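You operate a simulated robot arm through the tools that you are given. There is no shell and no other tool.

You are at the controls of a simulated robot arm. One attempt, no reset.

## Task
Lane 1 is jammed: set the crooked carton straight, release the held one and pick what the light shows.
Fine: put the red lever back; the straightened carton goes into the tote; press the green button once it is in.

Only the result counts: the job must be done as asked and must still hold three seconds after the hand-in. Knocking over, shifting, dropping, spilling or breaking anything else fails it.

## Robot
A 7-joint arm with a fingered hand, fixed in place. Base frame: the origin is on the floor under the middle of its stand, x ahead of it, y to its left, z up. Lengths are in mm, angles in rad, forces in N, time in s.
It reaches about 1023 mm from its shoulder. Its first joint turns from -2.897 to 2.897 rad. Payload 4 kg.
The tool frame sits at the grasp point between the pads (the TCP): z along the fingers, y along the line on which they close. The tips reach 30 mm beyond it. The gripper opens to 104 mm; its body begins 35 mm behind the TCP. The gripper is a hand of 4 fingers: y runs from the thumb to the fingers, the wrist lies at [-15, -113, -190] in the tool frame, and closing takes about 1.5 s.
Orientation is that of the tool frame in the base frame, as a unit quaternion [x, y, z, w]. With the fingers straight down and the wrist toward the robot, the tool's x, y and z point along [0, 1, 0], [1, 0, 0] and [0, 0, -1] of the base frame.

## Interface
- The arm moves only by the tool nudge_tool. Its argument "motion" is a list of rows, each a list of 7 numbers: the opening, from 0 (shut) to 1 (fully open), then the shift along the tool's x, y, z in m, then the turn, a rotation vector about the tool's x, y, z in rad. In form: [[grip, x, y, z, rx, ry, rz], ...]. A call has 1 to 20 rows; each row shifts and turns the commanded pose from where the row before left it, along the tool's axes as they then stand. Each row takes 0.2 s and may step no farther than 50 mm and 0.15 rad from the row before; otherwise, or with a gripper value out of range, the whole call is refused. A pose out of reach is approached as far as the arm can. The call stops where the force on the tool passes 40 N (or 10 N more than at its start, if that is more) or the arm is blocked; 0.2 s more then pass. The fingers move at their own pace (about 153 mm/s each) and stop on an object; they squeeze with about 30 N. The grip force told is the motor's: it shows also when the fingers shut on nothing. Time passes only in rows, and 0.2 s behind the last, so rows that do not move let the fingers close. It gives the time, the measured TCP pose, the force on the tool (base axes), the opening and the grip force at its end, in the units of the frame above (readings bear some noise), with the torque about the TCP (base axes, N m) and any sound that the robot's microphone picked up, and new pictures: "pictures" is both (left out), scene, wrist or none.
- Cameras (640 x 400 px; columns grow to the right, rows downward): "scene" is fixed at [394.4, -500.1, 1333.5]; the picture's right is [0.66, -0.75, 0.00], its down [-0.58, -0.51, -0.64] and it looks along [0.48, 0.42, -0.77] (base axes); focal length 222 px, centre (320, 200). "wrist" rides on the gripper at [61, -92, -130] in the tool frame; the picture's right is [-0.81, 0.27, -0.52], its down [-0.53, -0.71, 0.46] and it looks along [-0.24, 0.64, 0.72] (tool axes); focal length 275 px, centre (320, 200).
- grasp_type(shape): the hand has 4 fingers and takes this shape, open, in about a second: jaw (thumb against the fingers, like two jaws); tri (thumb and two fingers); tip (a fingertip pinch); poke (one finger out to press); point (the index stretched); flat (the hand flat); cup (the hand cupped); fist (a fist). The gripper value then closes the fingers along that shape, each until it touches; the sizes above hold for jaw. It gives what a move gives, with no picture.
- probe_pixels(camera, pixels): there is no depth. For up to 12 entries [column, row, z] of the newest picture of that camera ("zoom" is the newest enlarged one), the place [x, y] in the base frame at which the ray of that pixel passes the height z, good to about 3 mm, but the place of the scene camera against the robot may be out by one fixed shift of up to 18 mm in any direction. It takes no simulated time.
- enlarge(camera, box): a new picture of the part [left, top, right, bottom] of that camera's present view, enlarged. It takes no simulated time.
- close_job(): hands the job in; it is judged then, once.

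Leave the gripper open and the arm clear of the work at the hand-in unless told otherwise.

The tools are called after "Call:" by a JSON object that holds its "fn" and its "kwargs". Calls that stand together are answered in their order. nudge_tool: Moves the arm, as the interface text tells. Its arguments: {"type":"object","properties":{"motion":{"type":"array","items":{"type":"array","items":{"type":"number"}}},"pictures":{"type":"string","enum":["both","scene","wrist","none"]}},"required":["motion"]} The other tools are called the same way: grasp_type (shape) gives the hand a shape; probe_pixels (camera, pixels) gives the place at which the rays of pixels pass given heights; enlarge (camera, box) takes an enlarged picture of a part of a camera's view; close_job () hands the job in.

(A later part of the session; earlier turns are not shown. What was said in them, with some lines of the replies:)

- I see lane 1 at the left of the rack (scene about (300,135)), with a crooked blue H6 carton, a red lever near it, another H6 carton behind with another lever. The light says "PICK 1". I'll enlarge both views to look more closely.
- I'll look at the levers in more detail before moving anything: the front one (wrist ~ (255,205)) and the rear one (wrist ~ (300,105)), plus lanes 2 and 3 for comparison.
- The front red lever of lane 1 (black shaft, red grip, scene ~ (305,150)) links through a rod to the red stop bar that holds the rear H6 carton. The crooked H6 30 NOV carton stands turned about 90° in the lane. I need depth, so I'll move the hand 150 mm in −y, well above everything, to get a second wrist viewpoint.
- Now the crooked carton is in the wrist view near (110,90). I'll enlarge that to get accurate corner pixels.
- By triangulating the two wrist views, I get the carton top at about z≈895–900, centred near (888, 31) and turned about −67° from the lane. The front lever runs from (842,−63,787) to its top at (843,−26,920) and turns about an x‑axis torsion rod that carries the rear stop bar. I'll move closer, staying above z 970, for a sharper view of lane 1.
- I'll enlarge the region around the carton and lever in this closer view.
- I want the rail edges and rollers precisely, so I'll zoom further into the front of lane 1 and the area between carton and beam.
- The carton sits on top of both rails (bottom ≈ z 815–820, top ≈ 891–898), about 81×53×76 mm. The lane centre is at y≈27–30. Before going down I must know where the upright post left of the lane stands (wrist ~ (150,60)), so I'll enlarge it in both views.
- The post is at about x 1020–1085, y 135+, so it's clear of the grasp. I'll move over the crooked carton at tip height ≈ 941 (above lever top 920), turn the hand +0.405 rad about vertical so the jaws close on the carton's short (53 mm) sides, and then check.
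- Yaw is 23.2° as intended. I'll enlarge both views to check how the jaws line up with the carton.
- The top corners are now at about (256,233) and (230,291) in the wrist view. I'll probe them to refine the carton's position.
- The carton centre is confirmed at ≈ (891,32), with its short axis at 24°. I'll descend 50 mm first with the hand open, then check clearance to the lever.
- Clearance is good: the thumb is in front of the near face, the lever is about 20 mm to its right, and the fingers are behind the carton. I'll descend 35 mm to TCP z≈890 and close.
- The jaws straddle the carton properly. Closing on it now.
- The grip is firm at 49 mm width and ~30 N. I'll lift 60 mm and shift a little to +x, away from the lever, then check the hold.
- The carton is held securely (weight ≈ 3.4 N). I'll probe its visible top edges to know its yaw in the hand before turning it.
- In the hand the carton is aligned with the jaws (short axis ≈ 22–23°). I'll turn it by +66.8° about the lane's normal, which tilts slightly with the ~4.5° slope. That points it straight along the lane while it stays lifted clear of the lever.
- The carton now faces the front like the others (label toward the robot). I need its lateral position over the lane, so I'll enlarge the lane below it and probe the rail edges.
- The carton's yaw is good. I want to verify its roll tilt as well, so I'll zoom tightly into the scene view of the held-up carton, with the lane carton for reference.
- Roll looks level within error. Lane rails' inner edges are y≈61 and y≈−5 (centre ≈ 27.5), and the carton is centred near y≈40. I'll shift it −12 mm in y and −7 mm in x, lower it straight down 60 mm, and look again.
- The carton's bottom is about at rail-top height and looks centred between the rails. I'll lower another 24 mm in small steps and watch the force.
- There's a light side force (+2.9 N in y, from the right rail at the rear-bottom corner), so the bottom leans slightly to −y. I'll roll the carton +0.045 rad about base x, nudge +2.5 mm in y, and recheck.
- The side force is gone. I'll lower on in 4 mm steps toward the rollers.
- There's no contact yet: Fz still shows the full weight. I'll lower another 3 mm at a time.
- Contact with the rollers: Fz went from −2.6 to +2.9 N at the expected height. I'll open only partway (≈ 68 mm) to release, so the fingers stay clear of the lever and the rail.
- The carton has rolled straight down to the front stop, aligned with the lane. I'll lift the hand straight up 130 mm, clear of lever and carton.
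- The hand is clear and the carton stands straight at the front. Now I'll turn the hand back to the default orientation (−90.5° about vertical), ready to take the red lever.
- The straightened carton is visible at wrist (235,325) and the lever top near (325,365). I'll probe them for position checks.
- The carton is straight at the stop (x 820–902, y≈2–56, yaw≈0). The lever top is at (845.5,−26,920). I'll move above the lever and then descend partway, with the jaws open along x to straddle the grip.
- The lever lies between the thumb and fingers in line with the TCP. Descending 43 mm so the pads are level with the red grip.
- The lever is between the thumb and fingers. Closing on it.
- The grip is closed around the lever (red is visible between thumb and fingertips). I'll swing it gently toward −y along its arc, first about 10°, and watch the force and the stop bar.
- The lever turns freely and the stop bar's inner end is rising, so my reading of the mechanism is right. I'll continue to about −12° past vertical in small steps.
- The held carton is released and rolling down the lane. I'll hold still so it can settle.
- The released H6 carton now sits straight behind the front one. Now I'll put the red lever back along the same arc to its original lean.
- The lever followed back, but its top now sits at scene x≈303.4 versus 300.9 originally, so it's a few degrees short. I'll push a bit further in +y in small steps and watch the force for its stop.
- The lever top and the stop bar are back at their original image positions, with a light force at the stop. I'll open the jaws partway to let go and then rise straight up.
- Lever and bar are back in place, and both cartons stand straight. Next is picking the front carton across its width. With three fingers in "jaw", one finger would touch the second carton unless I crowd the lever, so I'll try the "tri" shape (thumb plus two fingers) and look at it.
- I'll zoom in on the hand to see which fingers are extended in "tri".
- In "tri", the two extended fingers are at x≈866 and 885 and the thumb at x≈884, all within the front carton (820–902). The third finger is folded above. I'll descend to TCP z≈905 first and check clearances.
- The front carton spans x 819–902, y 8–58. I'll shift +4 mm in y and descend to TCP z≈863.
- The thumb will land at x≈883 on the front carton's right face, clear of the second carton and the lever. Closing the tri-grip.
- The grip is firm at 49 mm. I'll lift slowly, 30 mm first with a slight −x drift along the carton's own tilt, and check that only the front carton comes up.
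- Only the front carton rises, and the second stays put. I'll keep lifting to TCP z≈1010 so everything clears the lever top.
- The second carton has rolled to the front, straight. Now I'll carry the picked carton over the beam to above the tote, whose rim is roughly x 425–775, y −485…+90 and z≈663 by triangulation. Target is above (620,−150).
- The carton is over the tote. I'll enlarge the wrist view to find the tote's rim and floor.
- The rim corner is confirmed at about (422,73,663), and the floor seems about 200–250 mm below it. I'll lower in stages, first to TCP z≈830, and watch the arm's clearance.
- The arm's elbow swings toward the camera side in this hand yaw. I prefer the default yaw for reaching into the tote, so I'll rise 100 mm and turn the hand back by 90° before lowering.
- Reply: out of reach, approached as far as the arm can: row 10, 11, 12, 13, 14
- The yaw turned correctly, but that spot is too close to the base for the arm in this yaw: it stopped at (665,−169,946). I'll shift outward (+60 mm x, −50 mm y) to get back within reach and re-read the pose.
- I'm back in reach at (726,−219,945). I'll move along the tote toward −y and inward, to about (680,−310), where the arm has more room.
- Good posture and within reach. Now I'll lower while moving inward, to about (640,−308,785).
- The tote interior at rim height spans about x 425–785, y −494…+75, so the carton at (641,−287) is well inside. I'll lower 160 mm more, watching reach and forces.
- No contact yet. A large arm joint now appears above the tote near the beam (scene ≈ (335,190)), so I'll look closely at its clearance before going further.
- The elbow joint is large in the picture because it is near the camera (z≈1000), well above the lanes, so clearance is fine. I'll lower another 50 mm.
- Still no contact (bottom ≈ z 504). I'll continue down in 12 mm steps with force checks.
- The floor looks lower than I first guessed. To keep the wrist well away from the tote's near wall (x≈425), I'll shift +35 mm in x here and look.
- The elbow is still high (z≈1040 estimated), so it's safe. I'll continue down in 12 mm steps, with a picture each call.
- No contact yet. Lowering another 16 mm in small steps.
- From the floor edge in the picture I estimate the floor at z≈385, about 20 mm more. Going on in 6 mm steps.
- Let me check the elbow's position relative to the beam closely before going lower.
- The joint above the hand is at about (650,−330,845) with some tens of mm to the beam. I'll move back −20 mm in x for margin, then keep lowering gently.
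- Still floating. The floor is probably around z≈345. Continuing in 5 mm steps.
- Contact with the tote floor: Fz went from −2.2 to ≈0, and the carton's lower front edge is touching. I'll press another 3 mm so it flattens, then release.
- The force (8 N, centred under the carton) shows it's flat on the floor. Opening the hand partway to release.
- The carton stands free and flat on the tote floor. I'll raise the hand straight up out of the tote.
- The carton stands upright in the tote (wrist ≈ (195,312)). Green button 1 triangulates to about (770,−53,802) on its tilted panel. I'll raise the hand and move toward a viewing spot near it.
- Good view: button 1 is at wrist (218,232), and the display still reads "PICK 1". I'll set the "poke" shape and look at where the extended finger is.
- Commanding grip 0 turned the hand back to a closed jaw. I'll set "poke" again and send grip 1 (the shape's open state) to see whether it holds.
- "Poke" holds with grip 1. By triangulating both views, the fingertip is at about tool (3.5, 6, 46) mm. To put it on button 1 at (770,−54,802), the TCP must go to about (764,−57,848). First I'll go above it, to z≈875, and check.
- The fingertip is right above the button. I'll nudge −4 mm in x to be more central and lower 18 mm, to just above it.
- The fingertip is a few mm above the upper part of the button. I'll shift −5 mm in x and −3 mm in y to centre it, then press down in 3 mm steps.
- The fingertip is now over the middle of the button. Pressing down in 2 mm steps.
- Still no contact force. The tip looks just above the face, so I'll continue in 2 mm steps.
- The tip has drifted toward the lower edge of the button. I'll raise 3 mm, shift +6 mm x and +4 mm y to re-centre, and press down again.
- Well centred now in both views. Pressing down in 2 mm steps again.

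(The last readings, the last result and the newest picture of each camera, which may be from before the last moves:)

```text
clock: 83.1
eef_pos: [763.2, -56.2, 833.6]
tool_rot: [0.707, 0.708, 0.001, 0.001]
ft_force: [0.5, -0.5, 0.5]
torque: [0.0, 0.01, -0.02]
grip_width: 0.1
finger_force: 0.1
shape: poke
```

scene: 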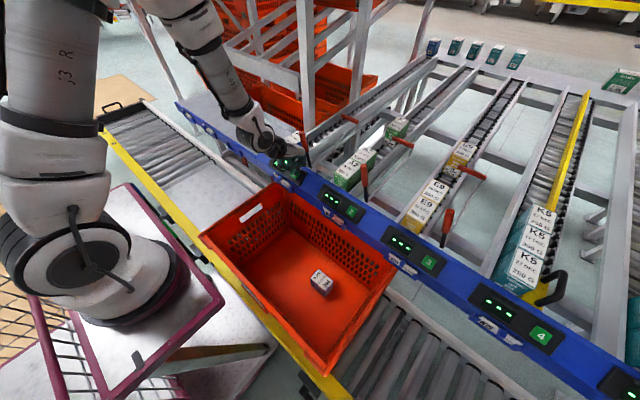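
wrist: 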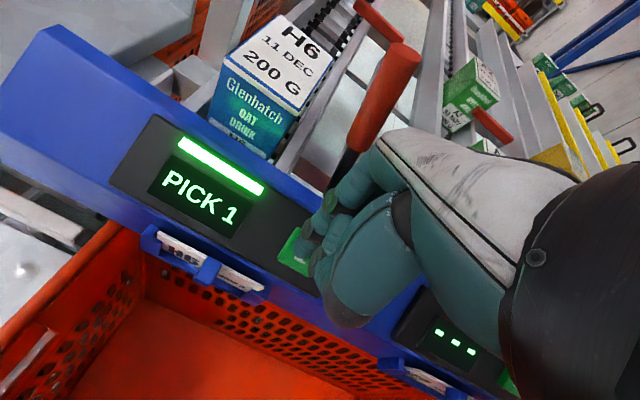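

Call:
{"fn": "nudge_tool", "kwargs": {"motion": [[1, 0, 0, 0.002, 0, 0, 0], [1, 0, 0, 0, 0, 0, 0]], "pictures": "both"}}

Call:
{"fn": "enlarge", "kwargs": {"camera": "scene", "box": [270, 135, 320, 185]}}

Call:
{"fn": "enlarge", "kwargs": {"camera": "wrist", "box": [230, 170, 370, 310]}}

```text
clock: 83.7
eef_pos: [762.1, -56.6, 831.7]
tool_rot: [0.706, 0.708, 0.001, 0.001]
ft_force: [0.8, 0.2, -1.2]
torque: [-0.04, 0.02, -0.04]
grip_width: 0.0
finger_force: 0.0
shape: poke
```

scene: 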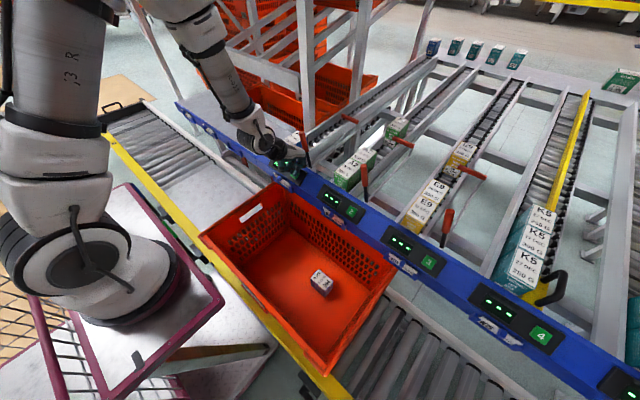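
wrist: 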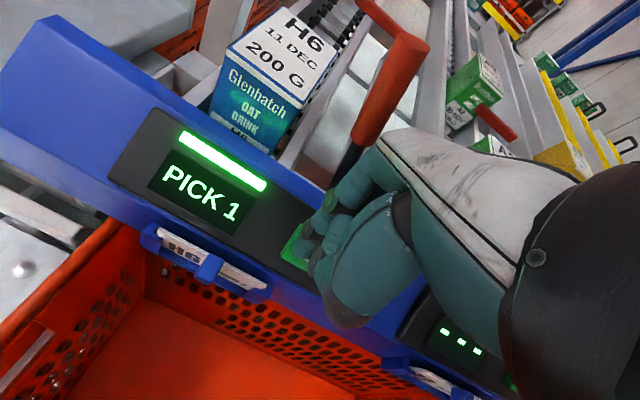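

```text
8.00 times, centred on (295, 160) of scene
```

zoom: 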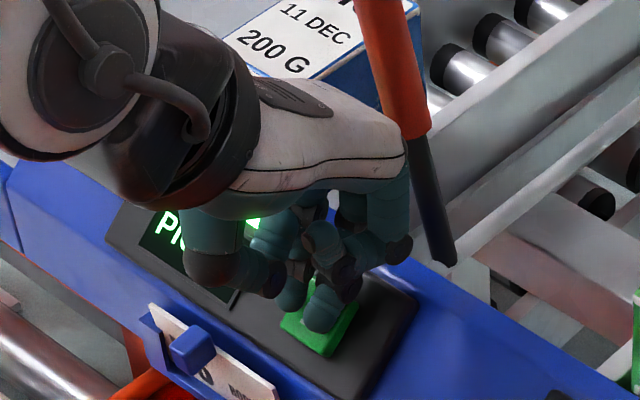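

```text
2.86 times, centred on (300, 240) of wrist
```

zoom: 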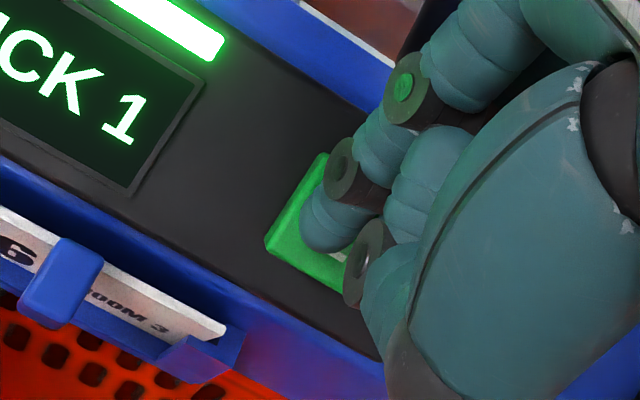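

Both views show the tip within about 1 px of the button centre, so contact must be close. Continuing in 2 mm steps.

Call:
{"fn": "nudge_tool", "kwargs": {"motion": [[1, 0, 0, 0.002, 0, 0, 0], [1, 0, 0, 0, 0, 0, 0]], "pictures": "none"}}

```text
clock: 84.3
eef_pos: [762.1, -55.4, 830.8]
tool_rot: [0.707, 0.708, 0.001, 0.002]
ft_force: [0.3, -0.3, 0.4]
torque: [-0.02, -0.01, -0.02]
grip_width: 0.2
finger_force: 0.1
shape: poke
```

Call:
{"fn": "nudge_tool", "kwargs": {"motion": [[1, 0, 0, 0.002, 0, 0, 0], [1, 0, 0, 0, 0, 0, 0]], "pictures": "none"}}

```text
clock: 84.9
eef_pos: [762.0, -56.8, 829.0]
tool_rot: [0.707, 0.708, 0.0, 0.001]
ft_force: [0.7, 0.1, 0.3]
torque: [0.0, -0.02, -0.02]
grip_width: 0.1
finger_force: 0.0
shape: poke
```

Call:
{"fn": "nudge_tool", "kwargs": {"motion": [[1, 0, 0, 0.002, 0, 0, 0], [1, 0, 0, 0, 0, 0, 0]], "pictures": "both"}}

Call:
{"fn": "enlarge", "kwargs": {"camera": "scene", "box": [275, 145, 315, 185]}}

Call:
{"fn": "enlarge", "kwargs": {"camera": "wrist", "box": [250, 190, 350, 290]}}

```text
clock: 85.5
eef_pos: [763.1, -55.7, 826.3]
tool_rot: [0.706, 0.708, 0.001, 0.001]
ft_force: [0.4, 0.3, 0.5]
torque: [-0.01, -0.04, 0.01]
grip_width: 0.3
finger_force: 0.2
shape: poke
```

scene: 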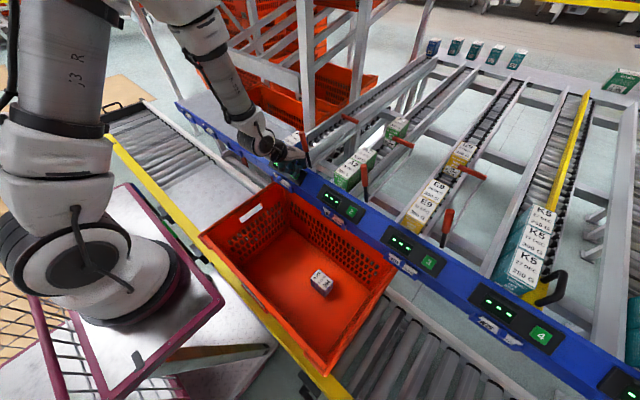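
wrist: 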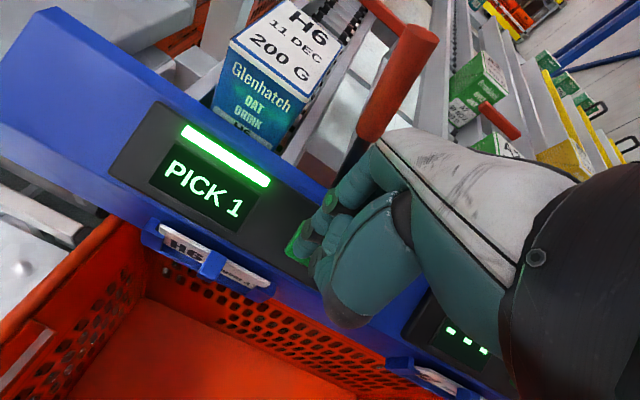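

```text
10.00 times, centred on (295, 165) of scene
```

zoom: 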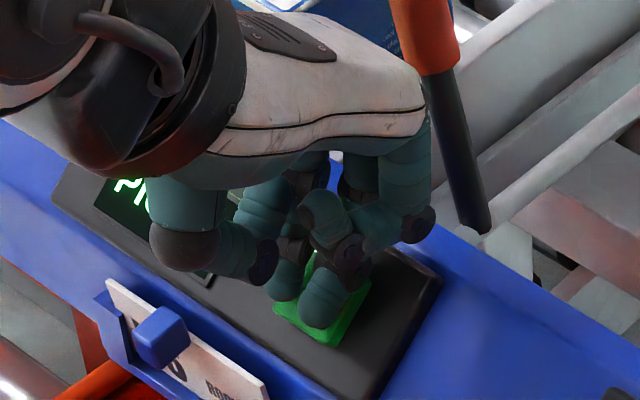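

```text
4.00 times, centred on (300, 240) of wrist
```

zoom: 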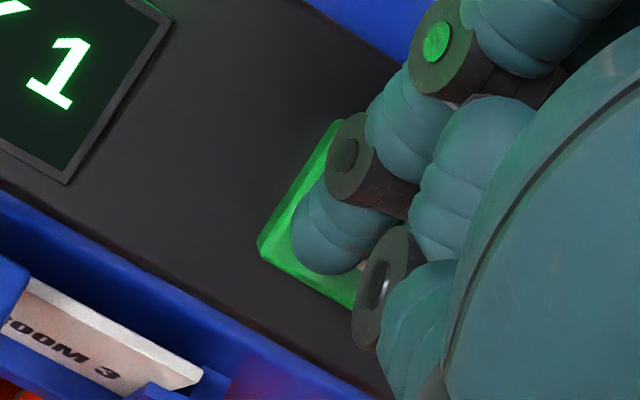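

The tip ended up near the lower edge of the button, so it must be about 30 mm (not 46) beyond the TCP. I'll raise 8 mm, shift +7 mm in x (about 14 mm still clear of the lever), and press again.

Call:
{"fn": "nudge_tool", "kwargs": {"motion": [[1, 0, 0, -0.008, 0, 0, 0], [1, 0, 0.007, 0, 0, 0, 0], [1, 0, 0, 0.002, 0, 0, 0], [1, 0, 0, 0, 0, 0, 0]], "pictures": "both"}}

Call:
{"fn": "enlarge", "kwargs": {"camera": "scene", "box": [275, 145, 315, 185]}}

Call:
{"fn": "enlarge", "kwargs": {"camera": "wrist", "box": [250, 190, 350, 290]}}

```text
clock: 86.5
eef_pos: [769.8, -55.5, 833.0]
tool_rot: [0.706, 0.708, 0.0, -0.001]
ft_force: [-0.8, -0.2, 1.4]
torque: [0.0, 0.02, 0.01]
grip_width: 0.0
finger_force: 0.1
shape: poke
```

scene: 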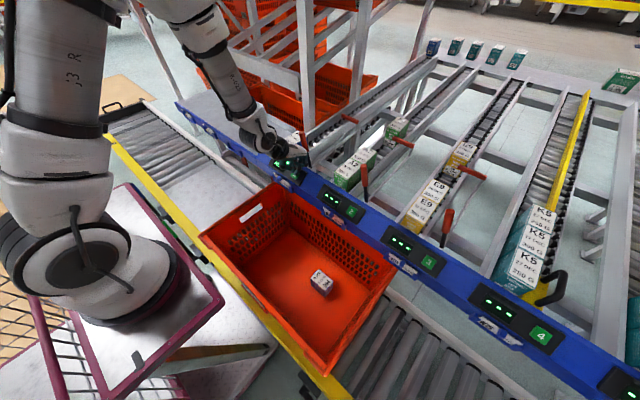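
wrist: 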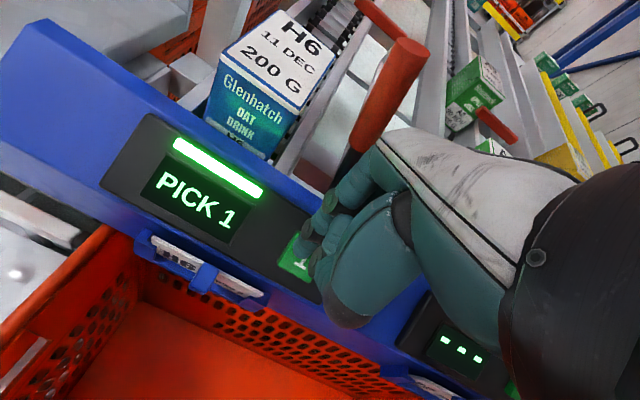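

```text
10.00 times, centred on (295, 165) of scene
```

zoom: 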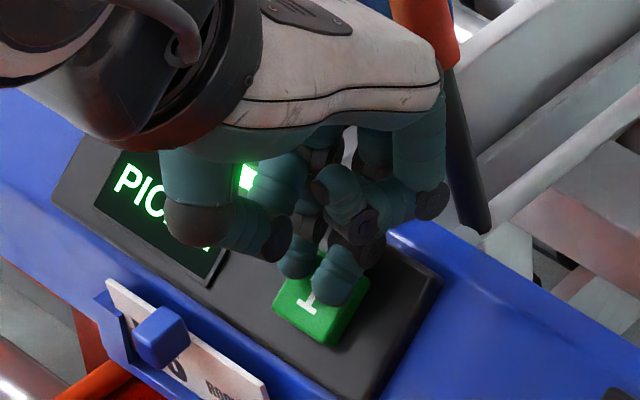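

```text
4.00 times, centred on (300, 240) of wrist
```

zoom: 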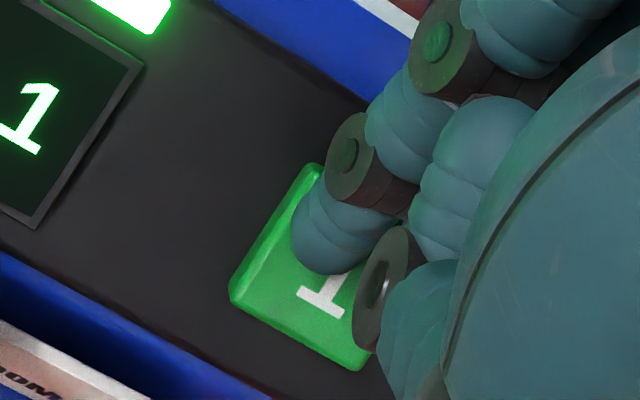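

The tip now overlaps the upper-middle of the button in both views. Pressing down.

Call:
{"fn": "nudge_tool", "kwargs": {"motion": [[1, 0, 0, 0.002, 0, 0, 0], [1, 0, 0, 0.002, 0, 0, 0], [1, 0, 0, 0, 0, 0, 0]], "pictures": "none"}}

```text
clock: 87.3
eef_pos: [768.1, -56.0, 829.7]
tool_rot: [0.707, 0.707, 0.001, 0.001]
ft_force: [0.1, 0.0, 2.5]
torque: [0.02, 0.03, 0.02]
grip_width: 0.0
finger_force: 0.0
shape: poke
heard: click
```

I heard a click with a contact force of 2.5 N: the button is pressed. I'll raise straight up and look at the display.

Call:
{"fn": "nudge_tool", "kwargs": {"motion": [[1, 0, 0, -0.01, 0, 0, 0], [1, 0, -0.005, -0.03, 0, 0, 0], [1, 0, -0.01, -0.04, 0, 0, 0], [1, 0, -0.01, -0.04, 0, 0, 0], [1, 0, 0, 0, 0, 0, 0]], "pictures": "both"}}

Call:
{"fn": "enlarge", "kwargs": {"camera": "scene", "box": [240, 100, 380, 200]}}

Call:
{"fn": "enlarge", "kwargs": {"camera": "wrist", "box": [60, 0, 380, 320]}}

```text
clock: 88.5
eef_pos: [743.6, -55.8, 949.2]
tool_rot: [0.706, 0.708, -0.001, -0.001]
ft_force: [0.7, 0.2, -1.4]
torque: [-0.02, 0.02, 0.0]
grip_width: 0.1
finger_force: 0.0
shape: poke
```

scene: 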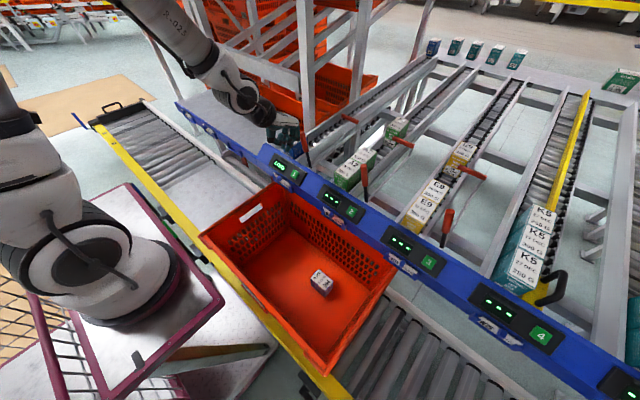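
wrist: 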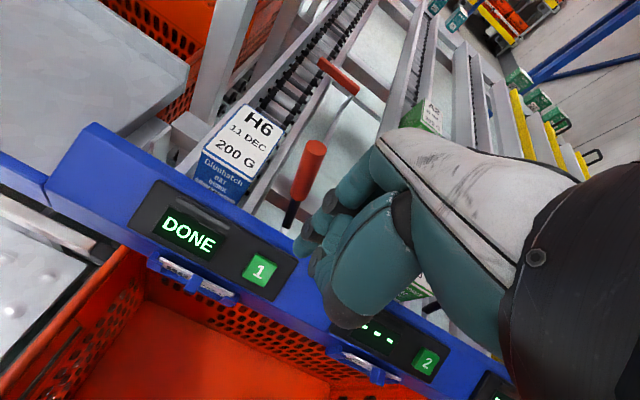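

```text
4.00 times, centred on (310, 150) of scene
```

zoom: 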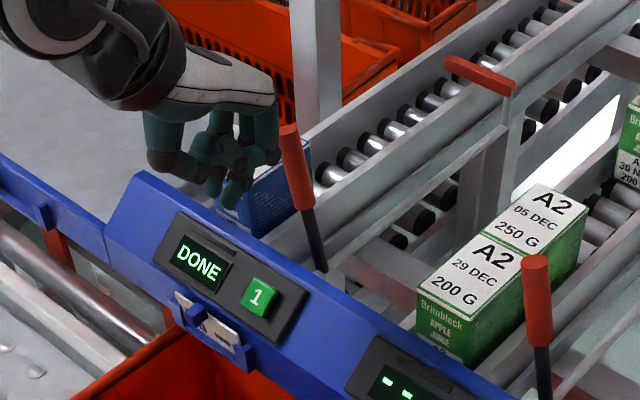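

```text
1.25 times, centred on (220, 160) of wrist
```

zoom: 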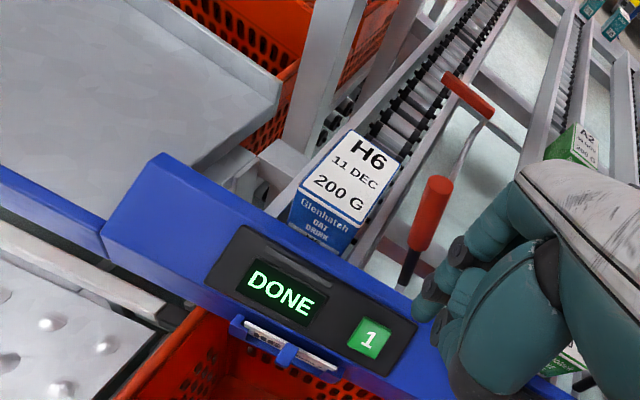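

The display now shows "DONE", the lever and stop bar are in their original positions, and the second H6 carton stands straight at the front. I'll raise the arm clear, then open the hand in the jaw shape.

Call:
{"fn": "nudge_tool", "kwargs": {"motion": [[1, 0, 0, -0.04, 0, 0, 0], [1, -0.01, 0, -0.04, 0, 0, 0], [1, -0.01, 0, -0.03, 0, 0, 0], [1, 0, 0, 0, 0, 0, 0]], "pictures": "none"}}

Call:
{"fn": "grasp_type", "kwargs": {"shape": "jaw"}}

Call:
{"fn": "nudge_tool", "kwargs": {"motion": [[1, 0, 0, 0, 0, 0, 0], [1, 0, 0, 0, 0, 0, 0], [1, 0, 0, 0, 0, 0, 0]], "pictures": "both"}}

Call:
{"fn": "enlarge", "kwargs": {"camera": "scene", "box": [240, 80, 400, 200]}}

Call:
{"fn": "enlarge", "kwargs": {"camera": "scene", "box": [200, 180, 400, 380]}}

```text
clock: 89.5
eef_pos: [744.0, -77.2, 1058.5]
tool_rot: [0.706, 0.708, 0.002, 0.001]
ft_force: [-0.1, 0.1, 0.5]
torque: [-0.02, -0.02, 0.0]
grip_width: 0.2
finger_force: 0.0
shape: poke
```

```text
clock: 90.4
eef_pos: [743.9, -75.8, 1058.4]
tool_rot: [0.707, 0.707, 0.001, 0.001]
ft_force: [0.7, 0.3, -0.1]
torque: [0.01, -0.05, -0.03]
grip_width: 103.8
finger_force: 0.0
shape: jaw
```

```text
clock: 91.2
eef_pos: [743.0, -75.7, 1059.1]
tool_rot: [0.707, 0.708, 0.001, 0.0]
ft_force: [0.1, -0.2, -1.2]
torque: [-0.04, 0.0, -0.02]
grip_width: 103.8
finger_force: 0.1
shape: jaw
```

scene: 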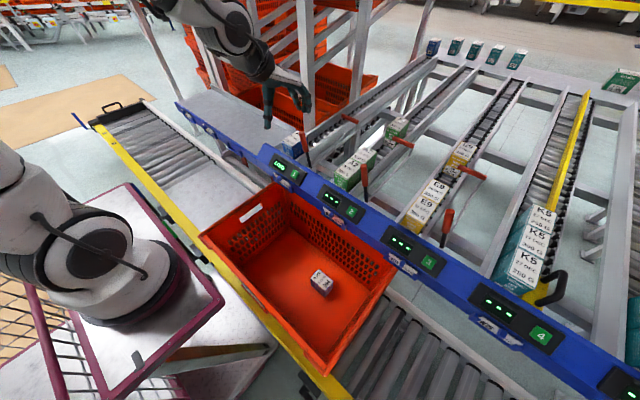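
wrist: 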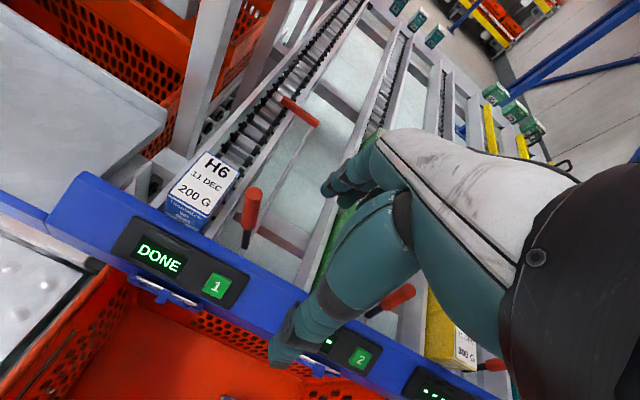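

```text
3.33 times, centred on (320, 140) of scene
```

zoom: 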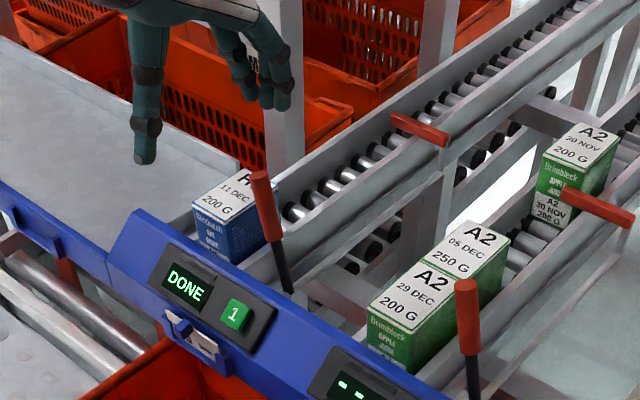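

```text
2.00 times, centred on (300, 280) of scene
```

zoom: 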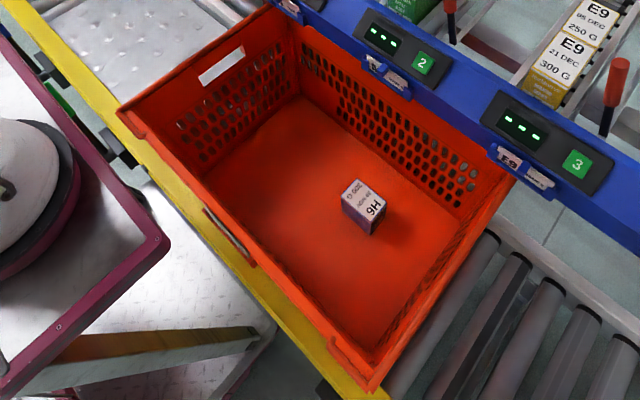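

Final check:
- The straightened 30 NOV carton stands upright in the tote.
- The released 11 DEC carton is straight at the lane's front stop.
- The red lever and stop bar match their starting picture.
- The display reads "DONE".
- The hand is open and the arm is clear.

I'm handing in the job.

Call:
{"fn": "close_job", "kwargs": {}}

```text
The job is handed in.
```

Lane 1 is cleared, and I handed the job in with the lane display reading "DONE". I don't have the judge's verdict, only what the cameras showed just before hand-in.

- **Crooked carton (H6, 30 NOV, 300 G):** I turned it straight in the lane and it rolled to the front stop. After the lever work I picked it, and it now stands upright on the tote floor.
- **Held carton (H6, 11 DEC, 200 G):** I released it with the red lever. It now stands straight at the front of lane 1.
- **Red lever:** It is back at its original lean, and the stop bar is across the lane as at the start.
- **Green button 1:** I pressed it after the carton was in the tote. I heard one click, and the display changed from "PICK 1" to "DONE".

Nothing else looked moved in the final pictures. I left the hand open and the arm raised clear of the work.
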